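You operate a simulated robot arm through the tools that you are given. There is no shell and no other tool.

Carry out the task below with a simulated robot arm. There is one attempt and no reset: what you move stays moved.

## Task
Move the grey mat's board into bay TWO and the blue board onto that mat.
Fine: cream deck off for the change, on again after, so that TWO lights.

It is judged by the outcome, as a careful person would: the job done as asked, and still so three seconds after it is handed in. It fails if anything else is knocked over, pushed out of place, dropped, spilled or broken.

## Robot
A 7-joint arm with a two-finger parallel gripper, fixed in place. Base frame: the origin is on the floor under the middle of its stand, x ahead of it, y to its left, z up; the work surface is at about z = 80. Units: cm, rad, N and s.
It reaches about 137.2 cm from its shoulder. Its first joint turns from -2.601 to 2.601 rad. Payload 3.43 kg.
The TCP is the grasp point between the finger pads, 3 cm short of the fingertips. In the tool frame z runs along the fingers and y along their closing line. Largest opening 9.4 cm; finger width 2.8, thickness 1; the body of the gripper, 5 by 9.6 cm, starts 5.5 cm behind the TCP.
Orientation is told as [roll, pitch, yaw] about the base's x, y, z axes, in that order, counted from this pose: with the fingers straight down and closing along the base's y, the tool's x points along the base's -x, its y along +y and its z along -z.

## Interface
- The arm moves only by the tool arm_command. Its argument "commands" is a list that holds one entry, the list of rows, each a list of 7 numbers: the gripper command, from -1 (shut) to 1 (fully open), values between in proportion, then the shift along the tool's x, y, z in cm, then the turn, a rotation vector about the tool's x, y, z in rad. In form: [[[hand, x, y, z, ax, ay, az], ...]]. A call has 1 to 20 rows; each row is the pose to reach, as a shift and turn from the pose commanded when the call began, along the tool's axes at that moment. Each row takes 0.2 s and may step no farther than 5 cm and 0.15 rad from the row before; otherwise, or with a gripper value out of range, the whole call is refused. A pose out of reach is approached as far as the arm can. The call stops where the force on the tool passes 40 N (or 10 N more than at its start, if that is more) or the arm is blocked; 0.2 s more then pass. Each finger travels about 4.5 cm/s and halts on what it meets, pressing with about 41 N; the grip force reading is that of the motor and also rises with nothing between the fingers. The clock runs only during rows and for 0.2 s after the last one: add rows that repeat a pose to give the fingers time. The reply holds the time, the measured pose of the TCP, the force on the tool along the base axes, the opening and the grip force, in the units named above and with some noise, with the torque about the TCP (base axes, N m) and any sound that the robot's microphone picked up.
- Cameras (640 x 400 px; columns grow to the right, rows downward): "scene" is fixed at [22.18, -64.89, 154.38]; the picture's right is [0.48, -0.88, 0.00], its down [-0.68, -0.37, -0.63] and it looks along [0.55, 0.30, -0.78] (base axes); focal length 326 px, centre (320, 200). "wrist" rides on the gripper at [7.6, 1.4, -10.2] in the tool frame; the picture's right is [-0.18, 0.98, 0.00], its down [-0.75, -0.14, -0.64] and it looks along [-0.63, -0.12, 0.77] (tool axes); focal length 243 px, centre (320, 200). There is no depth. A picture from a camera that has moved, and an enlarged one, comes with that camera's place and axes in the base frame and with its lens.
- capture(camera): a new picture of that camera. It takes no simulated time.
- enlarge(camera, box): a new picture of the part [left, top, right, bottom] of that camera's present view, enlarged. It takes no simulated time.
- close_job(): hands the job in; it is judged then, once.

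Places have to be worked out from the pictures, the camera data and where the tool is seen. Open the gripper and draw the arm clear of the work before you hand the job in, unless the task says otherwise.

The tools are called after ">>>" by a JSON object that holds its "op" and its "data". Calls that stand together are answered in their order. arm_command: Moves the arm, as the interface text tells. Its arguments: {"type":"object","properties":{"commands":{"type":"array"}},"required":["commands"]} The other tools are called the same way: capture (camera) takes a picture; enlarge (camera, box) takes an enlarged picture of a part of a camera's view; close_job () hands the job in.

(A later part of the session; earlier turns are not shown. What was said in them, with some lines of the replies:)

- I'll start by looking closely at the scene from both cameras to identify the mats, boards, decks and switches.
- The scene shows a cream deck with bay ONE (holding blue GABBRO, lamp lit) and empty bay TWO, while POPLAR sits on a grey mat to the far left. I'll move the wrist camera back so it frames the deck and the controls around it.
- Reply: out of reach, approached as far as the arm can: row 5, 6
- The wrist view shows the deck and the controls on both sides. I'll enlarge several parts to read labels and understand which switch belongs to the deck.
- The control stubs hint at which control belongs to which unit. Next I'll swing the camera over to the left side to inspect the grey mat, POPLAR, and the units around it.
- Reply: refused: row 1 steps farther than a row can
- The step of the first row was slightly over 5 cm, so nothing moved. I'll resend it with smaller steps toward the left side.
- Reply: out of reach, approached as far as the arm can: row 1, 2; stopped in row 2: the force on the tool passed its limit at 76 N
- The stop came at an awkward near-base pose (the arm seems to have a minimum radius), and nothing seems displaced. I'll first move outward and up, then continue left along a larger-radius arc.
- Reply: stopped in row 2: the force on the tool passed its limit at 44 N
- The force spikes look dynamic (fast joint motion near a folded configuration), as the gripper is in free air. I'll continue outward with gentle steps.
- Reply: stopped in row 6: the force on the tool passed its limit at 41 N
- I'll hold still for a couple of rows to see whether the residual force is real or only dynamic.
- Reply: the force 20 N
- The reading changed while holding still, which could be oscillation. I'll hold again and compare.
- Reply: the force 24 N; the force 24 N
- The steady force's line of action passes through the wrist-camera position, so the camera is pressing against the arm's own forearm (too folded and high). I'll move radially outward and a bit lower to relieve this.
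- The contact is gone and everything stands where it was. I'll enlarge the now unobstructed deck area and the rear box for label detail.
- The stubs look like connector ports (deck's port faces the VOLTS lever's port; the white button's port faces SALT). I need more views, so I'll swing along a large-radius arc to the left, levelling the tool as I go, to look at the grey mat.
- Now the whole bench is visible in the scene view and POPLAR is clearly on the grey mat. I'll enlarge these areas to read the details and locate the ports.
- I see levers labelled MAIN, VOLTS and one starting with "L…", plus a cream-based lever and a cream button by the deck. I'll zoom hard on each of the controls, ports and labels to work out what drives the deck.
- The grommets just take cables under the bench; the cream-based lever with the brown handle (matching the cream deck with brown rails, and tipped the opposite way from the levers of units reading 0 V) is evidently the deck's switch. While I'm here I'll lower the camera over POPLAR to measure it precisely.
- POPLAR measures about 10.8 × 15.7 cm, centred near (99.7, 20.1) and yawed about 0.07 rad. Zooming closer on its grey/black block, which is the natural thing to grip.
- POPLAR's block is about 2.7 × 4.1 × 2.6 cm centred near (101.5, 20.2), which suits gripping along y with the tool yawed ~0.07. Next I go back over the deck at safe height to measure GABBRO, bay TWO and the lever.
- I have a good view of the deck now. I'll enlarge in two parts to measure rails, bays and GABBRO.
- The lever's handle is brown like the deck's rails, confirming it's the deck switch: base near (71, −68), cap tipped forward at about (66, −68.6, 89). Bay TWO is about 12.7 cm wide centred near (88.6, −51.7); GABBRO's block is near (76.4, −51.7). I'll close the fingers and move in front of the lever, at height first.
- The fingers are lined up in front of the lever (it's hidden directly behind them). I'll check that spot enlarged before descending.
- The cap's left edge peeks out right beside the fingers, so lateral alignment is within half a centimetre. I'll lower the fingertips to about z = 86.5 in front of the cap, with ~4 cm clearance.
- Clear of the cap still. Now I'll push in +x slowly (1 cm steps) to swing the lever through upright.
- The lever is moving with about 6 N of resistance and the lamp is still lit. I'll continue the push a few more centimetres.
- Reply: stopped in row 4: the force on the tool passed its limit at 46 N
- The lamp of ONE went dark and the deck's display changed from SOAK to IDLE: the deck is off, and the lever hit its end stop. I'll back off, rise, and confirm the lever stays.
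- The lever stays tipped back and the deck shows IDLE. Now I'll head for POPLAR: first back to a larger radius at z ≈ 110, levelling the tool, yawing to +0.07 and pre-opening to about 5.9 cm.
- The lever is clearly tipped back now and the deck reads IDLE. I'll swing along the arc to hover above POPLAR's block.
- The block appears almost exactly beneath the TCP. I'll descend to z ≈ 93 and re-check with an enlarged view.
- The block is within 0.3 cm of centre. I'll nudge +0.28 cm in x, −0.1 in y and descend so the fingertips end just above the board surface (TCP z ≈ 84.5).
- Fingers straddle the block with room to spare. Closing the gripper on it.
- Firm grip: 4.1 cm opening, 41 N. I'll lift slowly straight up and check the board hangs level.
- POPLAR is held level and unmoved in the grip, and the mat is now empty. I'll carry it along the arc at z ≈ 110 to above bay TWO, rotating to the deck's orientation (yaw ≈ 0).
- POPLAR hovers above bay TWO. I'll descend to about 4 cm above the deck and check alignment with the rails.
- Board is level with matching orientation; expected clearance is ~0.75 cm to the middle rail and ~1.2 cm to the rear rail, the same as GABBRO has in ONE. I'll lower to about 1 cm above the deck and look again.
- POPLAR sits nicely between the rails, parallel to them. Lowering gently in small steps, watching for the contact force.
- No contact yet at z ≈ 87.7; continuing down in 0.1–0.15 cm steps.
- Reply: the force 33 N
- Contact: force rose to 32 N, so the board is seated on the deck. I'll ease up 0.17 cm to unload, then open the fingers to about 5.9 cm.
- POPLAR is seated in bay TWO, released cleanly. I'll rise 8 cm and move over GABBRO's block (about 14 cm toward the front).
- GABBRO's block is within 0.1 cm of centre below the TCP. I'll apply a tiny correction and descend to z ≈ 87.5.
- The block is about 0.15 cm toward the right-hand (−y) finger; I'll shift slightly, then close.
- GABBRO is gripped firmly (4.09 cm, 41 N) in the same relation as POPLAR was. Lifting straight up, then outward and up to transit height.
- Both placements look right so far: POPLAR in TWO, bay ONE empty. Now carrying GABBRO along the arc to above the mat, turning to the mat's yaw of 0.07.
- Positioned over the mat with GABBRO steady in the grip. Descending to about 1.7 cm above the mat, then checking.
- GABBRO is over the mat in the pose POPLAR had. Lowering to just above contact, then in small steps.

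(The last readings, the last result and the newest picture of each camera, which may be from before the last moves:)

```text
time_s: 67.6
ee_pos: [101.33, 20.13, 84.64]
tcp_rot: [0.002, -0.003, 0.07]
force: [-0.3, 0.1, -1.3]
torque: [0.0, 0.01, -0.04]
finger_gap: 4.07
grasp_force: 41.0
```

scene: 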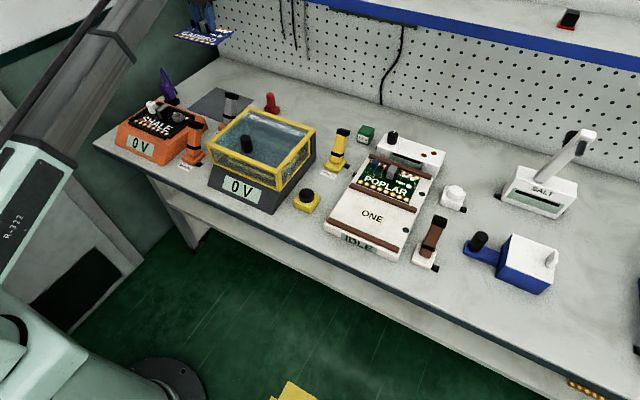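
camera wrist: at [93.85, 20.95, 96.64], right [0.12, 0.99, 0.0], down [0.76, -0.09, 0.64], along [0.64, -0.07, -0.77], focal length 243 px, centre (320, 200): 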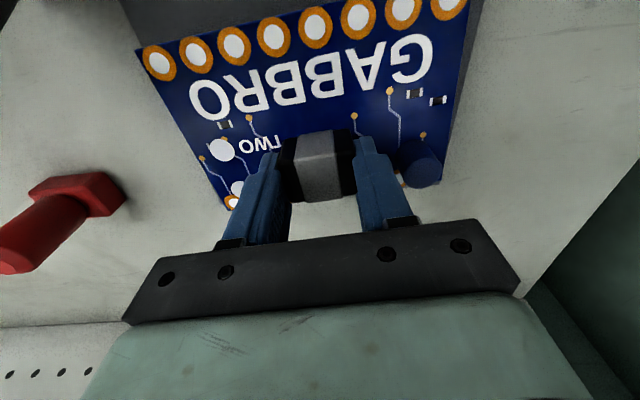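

Still hanging free at z ≈ 84.6; two more gentle steps.

>>> {"op": "arm_command", "data": {"commands": [[[-1, 0, 0, 0.08, 0, 0, 0], [-1, 0, 0, 0.16, 0, 0, 0], [-1, 0, 0, 0.16, 0, 0, 0]]]}}

>>> {"op": "arm_command", "data": {"commands": [[[-1, 0, 0, 0.06, 0, 0, 0], [-1, 0, 0, 0.1, 0, 0, 0], [-1, 0, 0, 0.1, 0, 0, 0]]]}}

```text
time_s: 68.4
ee_pos: [101.32, 20.04, 84.48]
tcp_rot: [0.0, -0.002, 0.069]
force: [0.1, 0.3, -0.9]
torque: [0.0, -0.01, -0.01]
finger_gap: 4.08
grasp_force: 41.1
```

```text
time_s: 69.2
ee_pos: [101.46, 20.05, 84.39]
tcp_rot: [0.001, -0.003, 0.071]
force: [1.1, -0.4, 0.4]
torque: [-0.12, 0.09, 0.07]
finger_gap: 4.11
grasp_force: 41.2
```

Contact is just starting (weight unloaded). One more 0.08 cm, then I'll open the fingers.

>>> {"op": "arm_command", "data": {"commands": [[[-1, 0, 0, 0.08, 0, 0, 0], [-1, 0, 0, 0.08, 0, 0, 0]]]}}

>>> {"op": "arm_command", "data": {"commands": [[[-0.05, 0, 0, 0, 0, 0, 0], [0.1, 0, 0, 0, 0, 0, 0], [0.25, 0, 0, 0, 0, 0, 0], [0.25, 0, 0, 0, 0, 0, 0]]]}}

>>> {"op": "capture", "data": {"camera": "wrist"}}

>>> {"op": "enlarge", "data": {"camera": "scene", "box": [160, 50, 290, 140]}}

```text
time_s: 69.8
ee_pos: [101.36, 20.14, 84.34]
tcp_rot: [0.001, -0.001, 0.07]
force: [1.9, 2.3, 8.9]
torque: [-0.29, 0.36, -0.05]
finger_gap: 4.12
grasp_force: 41.0
```

```text
time_s: 70.8
ee_pos: [101.34, 20.02, 84.36]
tcp_rot: [0.0, -0.002, 0.07]
force: [0.4, -0.2, 0.6]
torque: [0.01, 0.01, 0.01]
finger_gap: 5.89
grasp_force: 0.0
```

```text
taken
camera wrist: at [93.71, 20.87, 94.55], right [0.12, 0.99, 0.0], down [0.76, -0.09, 0.64], along [0.64, -0.07, -0.77], focal length 243 px, centre (320, 200)
```

wrist: 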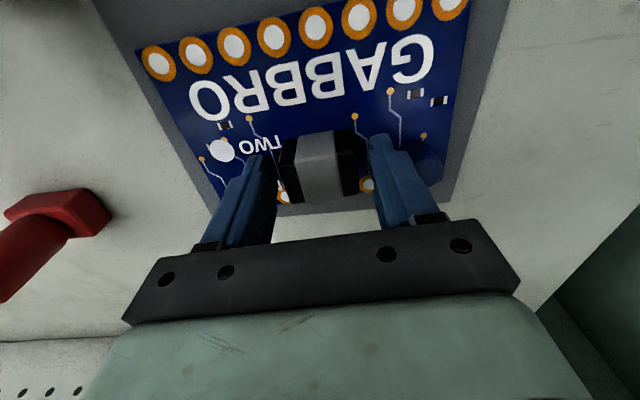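

```text
4.44 times, centred on (225, 95) of scene
camera zoom: at [22.18, -64.89, 154.38], right [0.48, -0.88, 0.0], down [-0.68, -0.37, -0.63], along [0.55, 0.3, -0.78], focal length 1450 px, centre (742, 667)
```

zoom: 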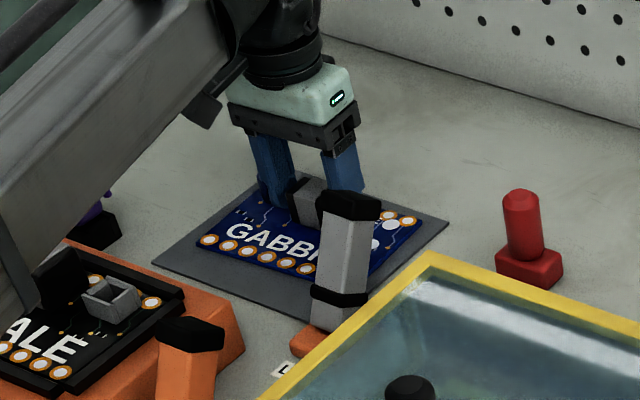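

GABBRO lies flat on the grey mat and is released. Rising straight up to transit height.

>>> {"op": "arm_command", "data": {"commands": [[[0.25, 0, 0, -1, 0, 0, 0], [0.25, 0, 0, -3.5, 0, 0, 0], [0.25, 0, 0, -7, 0, 0, 0], [0.25, 0, 0, -11, 0, 0, 0], [0.25, 0, 0, -15, 0, 0, 0], [0.25, 0, 0, -19, 0, 0, 0], [0.25, 0, 0, -23, 0, 0, 0], [0.25, 0, 0, -25.6, 0, 0, 0], [0.25, 0, 0, -25.6, 0, 0, 0]]]}}

>>> {"op": "capture", "data": {"camera": "scene"}}

>>> {"op": "enlarge", "data": {"camera": "scene", "box": [320, 130, 480, 280]}}

>>> {"op": "enlarge", "data": {"camera": "wrist", "box": [200, 0, 420, 130]}}

```text
time_s: 72.8
ee_pos: [101.31, 20.04, 109.76]
tcp_rot: [0.002, 0.0, 0.07]
force: [0.6, 0.7, -0.3]
torque: [0.0, 0.0, 0.04]
finger_gap: 5.9
grasp_force: 0.0
```

```text
taken
```

scene: 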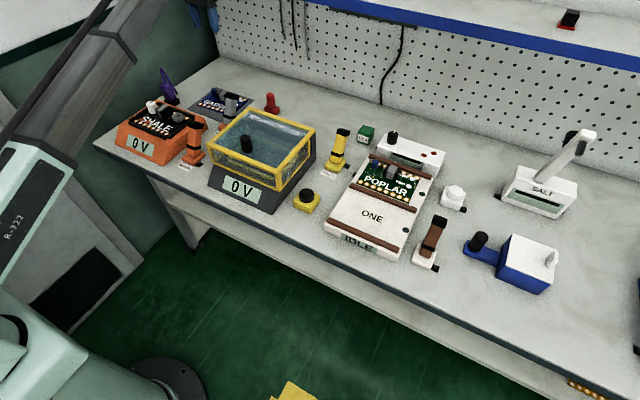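

```text
2.67 times, centred on (400, 205) of scene
camera zoom: at [22.18, -64.89, 154.38], right [0.48, -0.88, 0.0], down [-0.68, -0.37, -0.63], along [0.55, 0.3, -0.78], focal length 870 px, centre (107, 187)
```

zoom: 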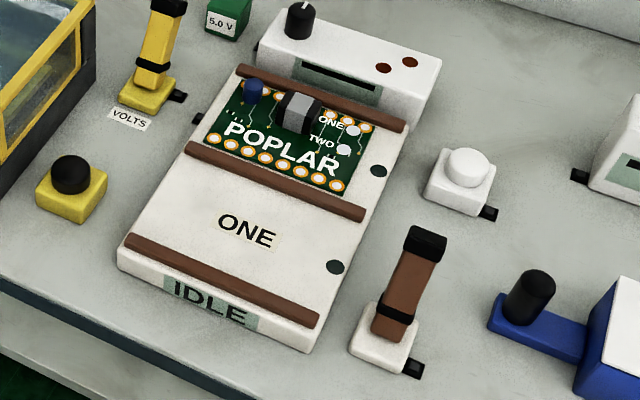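

```text
2.91 times, centred on (310, 65) of wrist
camera zoom: at [93.74, 20.84, 120.09], right [0.12, 0.99, 0.0], down [0.76, -0.09, 0.64], along [0.64, -0.07, -0.77], focal length 706 px, centre (349, 593)
```

zoom: 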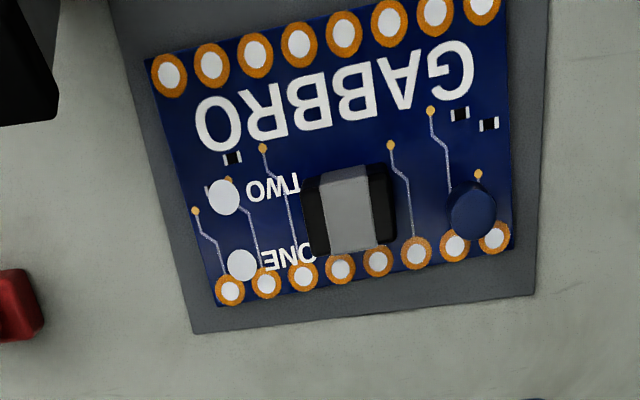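

GABBRO lies entirely on the mat, POPLAR is in TWO, and the lever's cap now leans back to about (77, −68.7, 89). I'll close the fingers and travel back toward the lever's rear side, same arc as before.

>>> {"op": "arm_command", "data": {"commands": [[[0, 0.14, -1.995, 0, 0, 0, 0], [-0.5, 0.384, -5.487, 0, 0, 0, 0], [-1, 0.685, -9.776, 0, 0, 0, 0], [-1, 0.993, -14.165, 0, 0, 0, 0], [-1, 1.307, -18.654, 0, 0, 0, 0], [-1, 1.821, -23.129, 0, 0, 0, 0.007], [-1, 2.535, -27.59, 0, 0, 0, 0.014], [-1, 3.448, -32.037, 0, 0, 0, 0.021], [-1, 4.46, -36.477, 0, 0, 0, 0.028], [-1, 5.566, -40.81, 0, 0, 0, 0.035], [-1, 6.771, -45.137, 0, 0, 0, 0.042], [-1, 8.07, -49.356, 0, 0, 0, 0.049], [-1, 9.468, -53.569, 0, 0, 0, 0.056], [-1, 10.958, -57.675, 0, 0, 0, 0.063], [-1, 12.449, -61.781, 0, 0, 0, 0.07], [-1, 13.918, -65.587, 0, 0, 0, 0.07], [-1, 15.24, -68.702, 0, 0, 0, 0.07], [-1, 15.957, -70.356, 0, 0, 0, 0.07], [-1, 16.092, -70.848, 0, 0, 0, 0.07], [-1, 16.092, -70.848, 0, 0, 0, 0.07]]]}}

>>> {"op": "arm_command", "data": {"commands": [[[-1, 1.2, -3.2, 0.5, 0, 0, 0], [-1, 2.7, -7.2, 1.5, 0, 0, 0], [-1, 4.2, -11.2, 3, 0, 0, 0], [-1, 5.6, -14.8, 4.5, 0, 0, 0], [-1, 6.3, -16.6, 5, 0, 0, 0], [-1, 6.3, -16.6, 5, 0, 0, 0]]]}}

>>> {"op": "capture", "data": {"camera": "wrist"}}

>>> {"op": "capture", "data": {"camera": "scene"}}

```text
time_s: 77.0
ee_pos: [90.17, -51.69, 109.77]
tcp_rot: [0.001, -0.002, 0.0]
force: [0.0, 0.2, -1.4]
torque: [0.0, 0.0, 0.01]
finger_gap: 0.0
grasp_force: 33.3
```

```text
time_s: 78.4
ee_pos: [84.1, -68.43, 104.63]
tcp_rot: [0.003, -0.001, 0.0]
force: [0.0, 0.8, -0.3]
torque: [-0.04, 0.02, -0.03]
finger_gap: 0.0
grasp_force: 32.8
```

```text
taken
camera wrist: at [76.52, -67.03, 114.87], right [0.18, 0.98, 0.0], down [0.75, -0.14, 0.64], along [0.63, -0.12, -0.77], focal length 243 px, centre (320, 200)
```

wrist: 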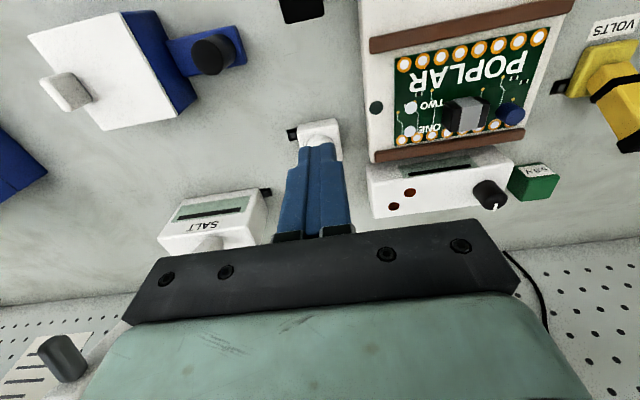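

```text
taken
```

scene: 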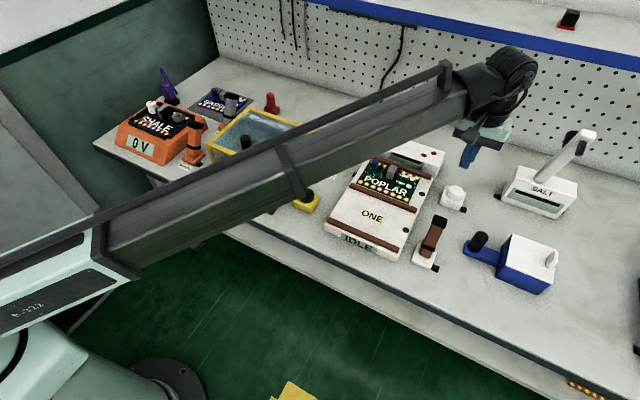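

The lever cap shows exactly where predicted, (77, −68.7). I'll descend just behind it (x ≈ 83.3), well clear of the white button, to fingertip height 86.7.

>>> {"op": "arm_command", "data": {"commands": [[[-1, 0.8, 0, 2, 0, 0, 0], [-1, 0.8, 0, 5.5, 0, 0, 0], [-1, 0.8, 0, 9, 0, 0, 0], [-1, 0.8, 0, 12, 0, 0, 0], [-1, 0.8, 0, 14, 0, 0, 0], [-1, 0.8, 0, 14.9, 0, 0, 0], [-1, 0.8, 0, 14.9, 0, 0, 0]]]}}

>>> {"op": "capture", "data": {"camera": "wrist"}}

>>> {"op": "enlarge", "data": {"camera": "scene", "box": [380, 150, 540, 290]}}

```text
time_s: 80.0
ee_pos: [83.22, -68.49, 89.81]
tcp_rot: [0.002, -0.001, 0.001]
force: [0.3, -1.1, 0.1]
torque: [-0.01, -0.01, 0.0]
finger_gap: 0.01
grasp_force: 32.8
```

```text
taken
camera wrist: at [75.58, -67.04, 100.1], right [0.18, 0.98, 0.0], down [0.75, -0.14, 0.64], along [0.63, -0.12, -0.77], focal length 243 px, centre (320, 200)
```

wrist: 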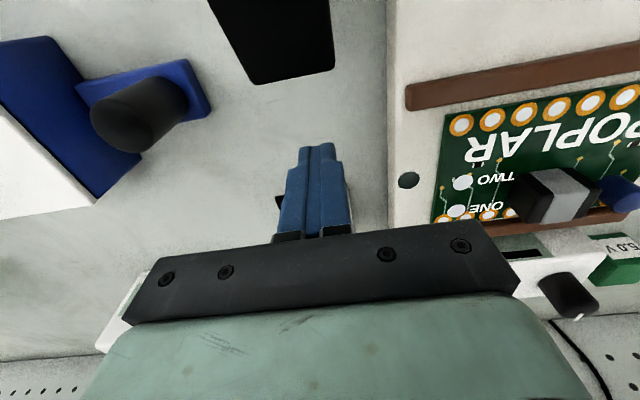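

```text
2.86 times, centred on (460, 220) of scene
camera zoom: at [22.18, -64.89, 154.38], right [0.48, -0.88, 0.0], down [-0.68, -0.37, -0.63], along [0.55, 0.3, -0.78], focal length 932 px, centre (-80, 143)
```

zoom: 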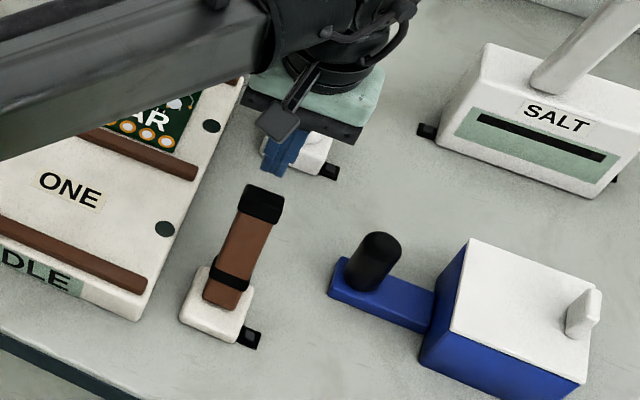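

Aligned behind the cap with a clear path. Pushing in −x slowly to swing the lever forward again.

>>> {"op": "arm_command", "data": {"commands": [[[-1, 1, -0.1, 0, 0, 0, 0], [-1, 2, -0.2, 0, 0, 0, 0], [-1, 3, -0.2, 0, 0, 0, 0], [-1, 4, -0.2, 0, 0, 0, 0], [-1, 5, -0.2, 0, 0, 0, 0], [-1, 6, -0.2, 0, 0, 0, 0], [-1, 7, -0.2, 0, 0, 0, 0], [-1, 8, -0.2, 0, 0, 0, 0], [-1, 9, -0.2, 0, 0, 0, 0], [-1, 10, -0.2, 0, 0, 0, 0], [-1, 10.7, -0.2, 0, 0, 0, 0]]]}}

>>> {"op": "capture", "data": {"camera": "wrist"}}

>>> {"op": "capture", "data": {"camera": "scene"}}

```text
time_s: 82.4
ee_pos: [72.48, -68.71, 89.85]
tcp_rot: [0.003, -0.002, -0.001]
force: [6.0, 0.0, 3.7]
torque: [-0.09, -0.13, 0.0]
finger_gap: 0.0
grasp_force: 32.5
```

```text
taken
camera wrist: at [64.88, -67.23, 100.09], right [0.18, 0.98, 0.0], down [0.75, -0.14, 0.64], along [0.63, -0.12, -0.77], focal length 243 px, centre (320, 200)
```

wrist: 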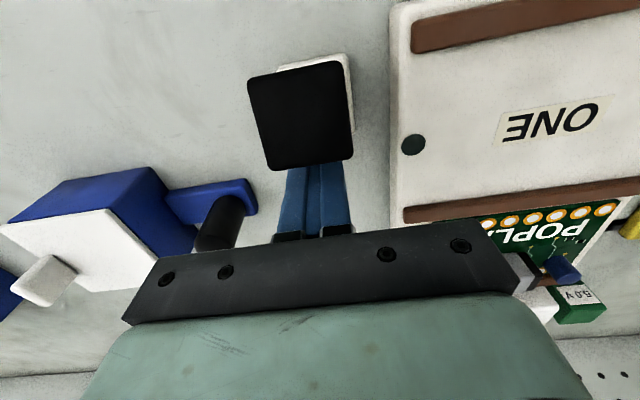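

```text
taken
```

scene: 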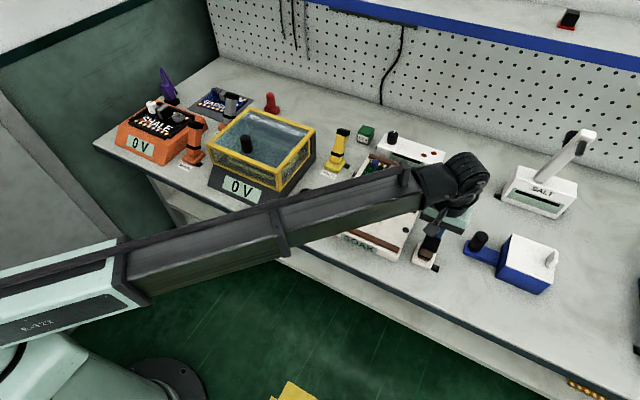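

The display already reads SOAK again. I'll push the last centimetre or so to bring the lever fully to its forward end position.

>>> {"op": "arm_command", "data": {"commands": [[[-1, 0.4, 0, 0, 0, 0, 0], [-1, 0.8, 0, 0, 0, 0, 0], [-1, 1.2, 0, 0, 0, 0, 0], [-1, 1.2, 0, 0, 0, 0, 0]]]}}

>>> {"op": "capture", "data": {"camera": "wrist"}}

```text
time_s: 83.4
ee_pos: [71.26, -68.61, 89.75]
tcp_rot: [0.001, 0.0, 0.0]
force: [3.1, 0.3, 0.3]
torque: [0.02, -0.11, 0.01]
finger_gap: 0.0
grasp_force: 33.3
```

```text
taken
camera wrist: at [63.68, -67.17, 99.99], right [0.18, 0.98, 0.0], down [0.75, -0.14, 0.64], along [0.63, -0.12, -0.77], focal length 243 px, centre (320, 200)
```

wrist: 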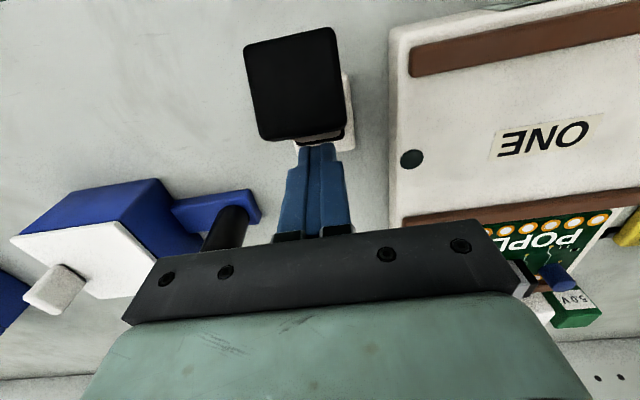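

Only 3 N now; the cap is back near its original spot (66, −68.7). One last small push to be sure it's against the stop.

>>> {"op": "arm_command", "data": {"commands": [[[-1, 0.25, 0, 0, 0, 0, 0], [-1, 0.5, 0, 0, 0, 0, 0], [-1, 0.75, 0, 0, 0, 0, 0], [-1, 1.0, 0, 0, 0, 0, 0]]]}}

>>> {"op": "enlarge", "data": {"camera": "scene", "box": [320, 140, 500, 290]}}

```text
time_s: 84.2
ee_pos: [71.05, -68.57, 89.87]
tcp_rot: [0.002, -0.013, 0.005]
force: [6.7, 1.1, 1.6]
torque: [-0.04, -0.14, -0.05]
finger_gap: 0.0
grasp_force: 33.2
stopped in row 4: the force on the tool passed its limit at 42 N (the readings are from after the stop); the commanded pose is now the measured one
```

```text
2.67 times, centred on (410, 215) of scene
camera zoom: at [22.18, -64.89, 154.38], right [0.48, -0.88, 0.0], down [-0.68, -0.37, -0.63], along [0.55, 0.3, -0.78], focal length 870 px, centre (80, 160)
```

zoom: 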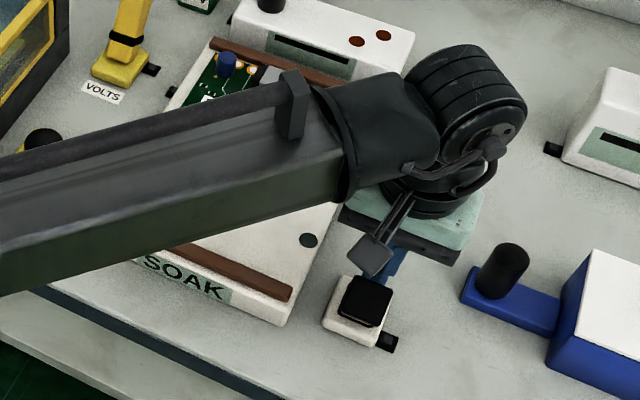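

The lever is at its forward stop and the deck reads SOAK. Backing off rearward, then rising clear to look at the lamp of TWO.

>>> {"op": "arm_command", "data": {"commands": [[[-1, -1, 0, 0, 0, 0.006, 0.002], [-1, -3, 0, 0, 0, 0.013, 0.005], [-1, -6, 0, 0, 0, 0.013, 0.005], [-1, -8, 0, -2, 0, 0.013, 0.005], [-1, -9, 0, -6, 0, 0.013, 0.005], [-1, -10, 0, -10, 0, 0.013, 0.005], [-1, -11, 0, -14, 0, 0.013, 0.005], [-1, -12, 0, -17, 0, 0.013, 0.005], [-1, -12, 0, -18, 0, 0.013, 0.005], [-1, -12, 0, -18, 0, 0.013, 0.005]]]}}

>>> {"op": "capture", "data": {"camera": "scene"}}

>>> {"op": "enlarge", "data": {"camera": "scene", "box": [320, 140, 480, 280]}}

>>> {"op": "capture", "data": {"camera": "wrist"}}

```text
time_s: 86.5
ee_pos: [82.67, -68.45, 107.88]
tcp_rot: [0.0, 0.001, -0.002]
force: [0.3, -0.3, -0.2]
torque: [0.01, 0.03, -0.03]
finger_gap: 0.0
grasp_force: 32.9
```

```text
taken
```

scene: 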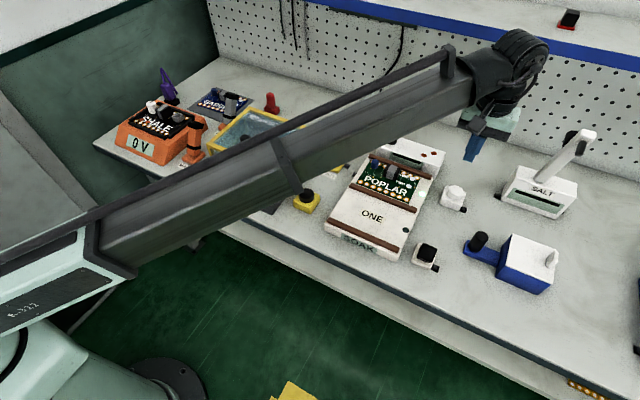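

```text
2.86 times, centred on (400, 210) of scene
camera zoom: at [22.18, -64.89, 154.38], right [0.48, -0.88, 0.0], down [-0.68, -0.37, -0.63], along [0.55, 0.3, -0.78], focal length 932 px, centre (91, 171)
```

zoom: 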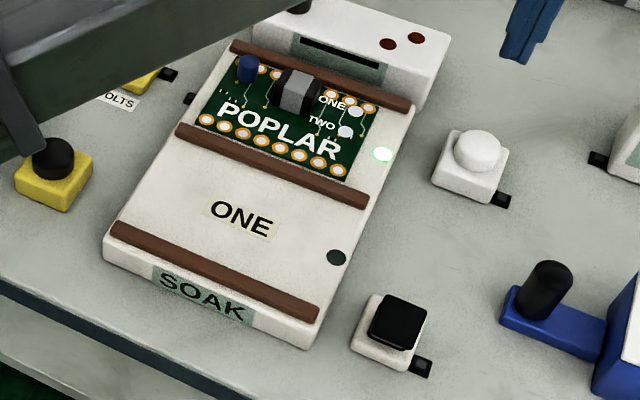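

```text
taken
camera wrist: at [75.22, -67.11, 118.21], right [0.19, 0.98, 0.0], down [0.75, -0.14, 0.64], along [0.63, -0.12, -0.77], focal length 243 px, centre (320, 200)
```

wrist: 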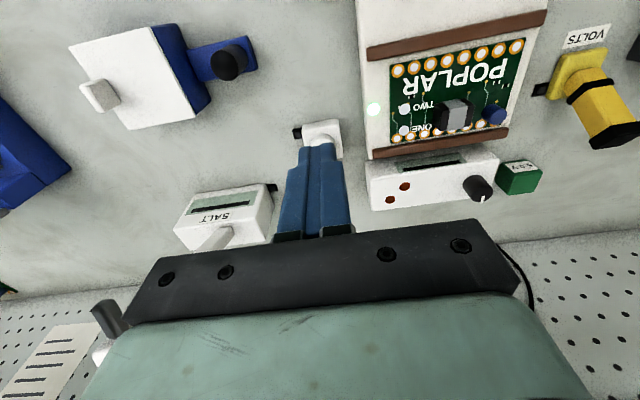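

Bay TWO's lamp is lit and the deck reads SOAK. Now I'll open the gripper while drawing the arm away to the right and up, then do a final check of everything.

>>> {"op": "arm_command", "data": {"commands": [[[-0.5, 0.5, -1.5, -2, 0, 0, 0], [0, 1.5, -4, -4, 0, 0, 0], [0.5, 3, -7, -5.5, 0, 0, 0], [1, 4.5, -10.5, -6.5, 0, 0, 0], [1, 6, -13.5, -7, 0, 0, 0], [1, 7, -15.5, -7, 0, 0, 0], [1, 7, -15.5, -7, 0, 0, 0], [1, 7, -15.5, -7, 0, 0, 0]]]}}

>>> {"op": "capture", "data": {"camera": "scene"}}

>>> {"op": "enlarge", "data": {"camera": "scene", "box": [90, 60, 340, 220]}}

>>> {"op": "enlarge", "data": {"camera": "scene", "box": [300, 110, 560, 290]}}

```text
time_s: 88.2
ee_pos: [75.63, -84.05, 114.98]
tcp_rot: [0.001, 0.002, -0.002]
force: [-0.6, 0.1, -0.3]
torque: [0.01, 0.01, -0.05]
finger_gap: 9.39
grasp_force: 0.1
```

```text
taken
```

scene: 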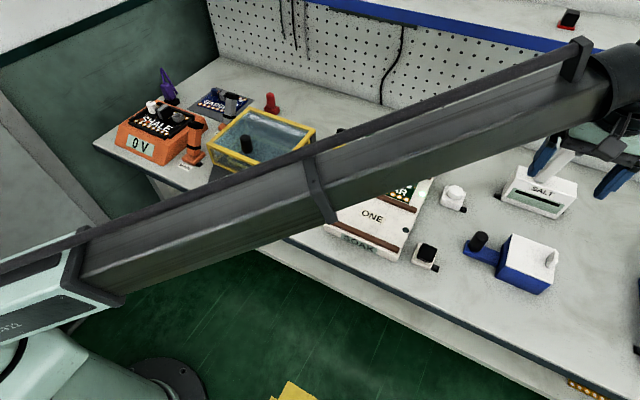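

```text
2.50 times, centred on (215, 140) of scene
camera zoom: at [22.18, -64.89, 154.38], right [0.48, -0.88, 0.0], down [-0.68, -0.37, -0.63], along [0.55, 0.3, -0.78], focal length 816 px, centre (582, 350)
```

zoom: 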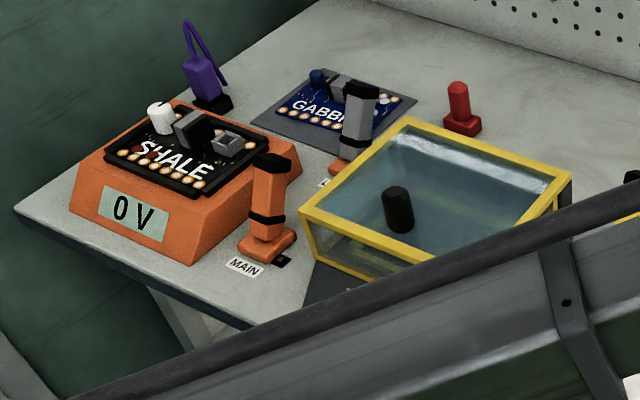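

```text
2.22 times, centred on (430, 200) of scene
camera zoom: at [22.18, -64.89, 154.38], right [0.48, -0.88, 0.0], down [-0.68, -0.37, -0.63], along [0.55, 0.3, -0.78], focal length 725 px, centre (76, 200)
```

zoom: 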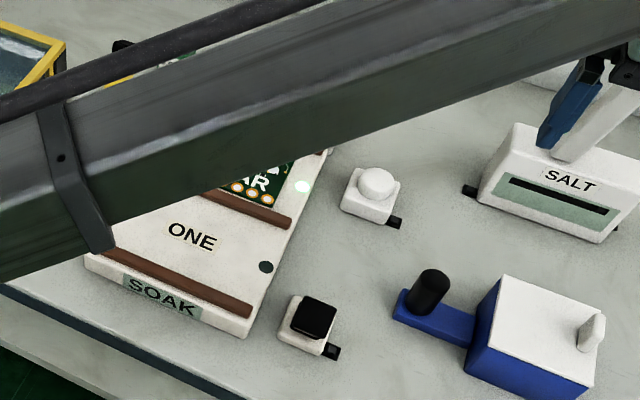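

Everything checks out: TWO is lit, the deck reads SOAK with its lever back in the on position, and GABBRO is on the grey mat. Nothing else has moved, and the arm is clear with the gripper open. Handing in the job.

>>> {"op": "close_job", "data": {}}

```text
The job is handed in.
```

The job is done and handed in. POPLAR, the grey mat's board, is now in bay TWO, and the blue GABBRO board is on the mat.

- **Power:** I switched the cream deck off with its brown-handled lever before moving anything. The display went from SOAK to IDLE and lamp ONE went out. After both boards were in place I switched it on again.
- **Final state:** The deck reads SOAK, lamp TWO is lit and bay ONE is empty. The last pictures show nothing else moved. The arm is drawn clear with the gripper open.
- **Early stops:** While I was looking around near the start, the arm stopped three times on its force limit. The readings pointed to the wrist camera pressing against the arm's own forearm, so I moved outward and kept to a wider path afterwards. The pictures showed nothing on the bench disturbed.
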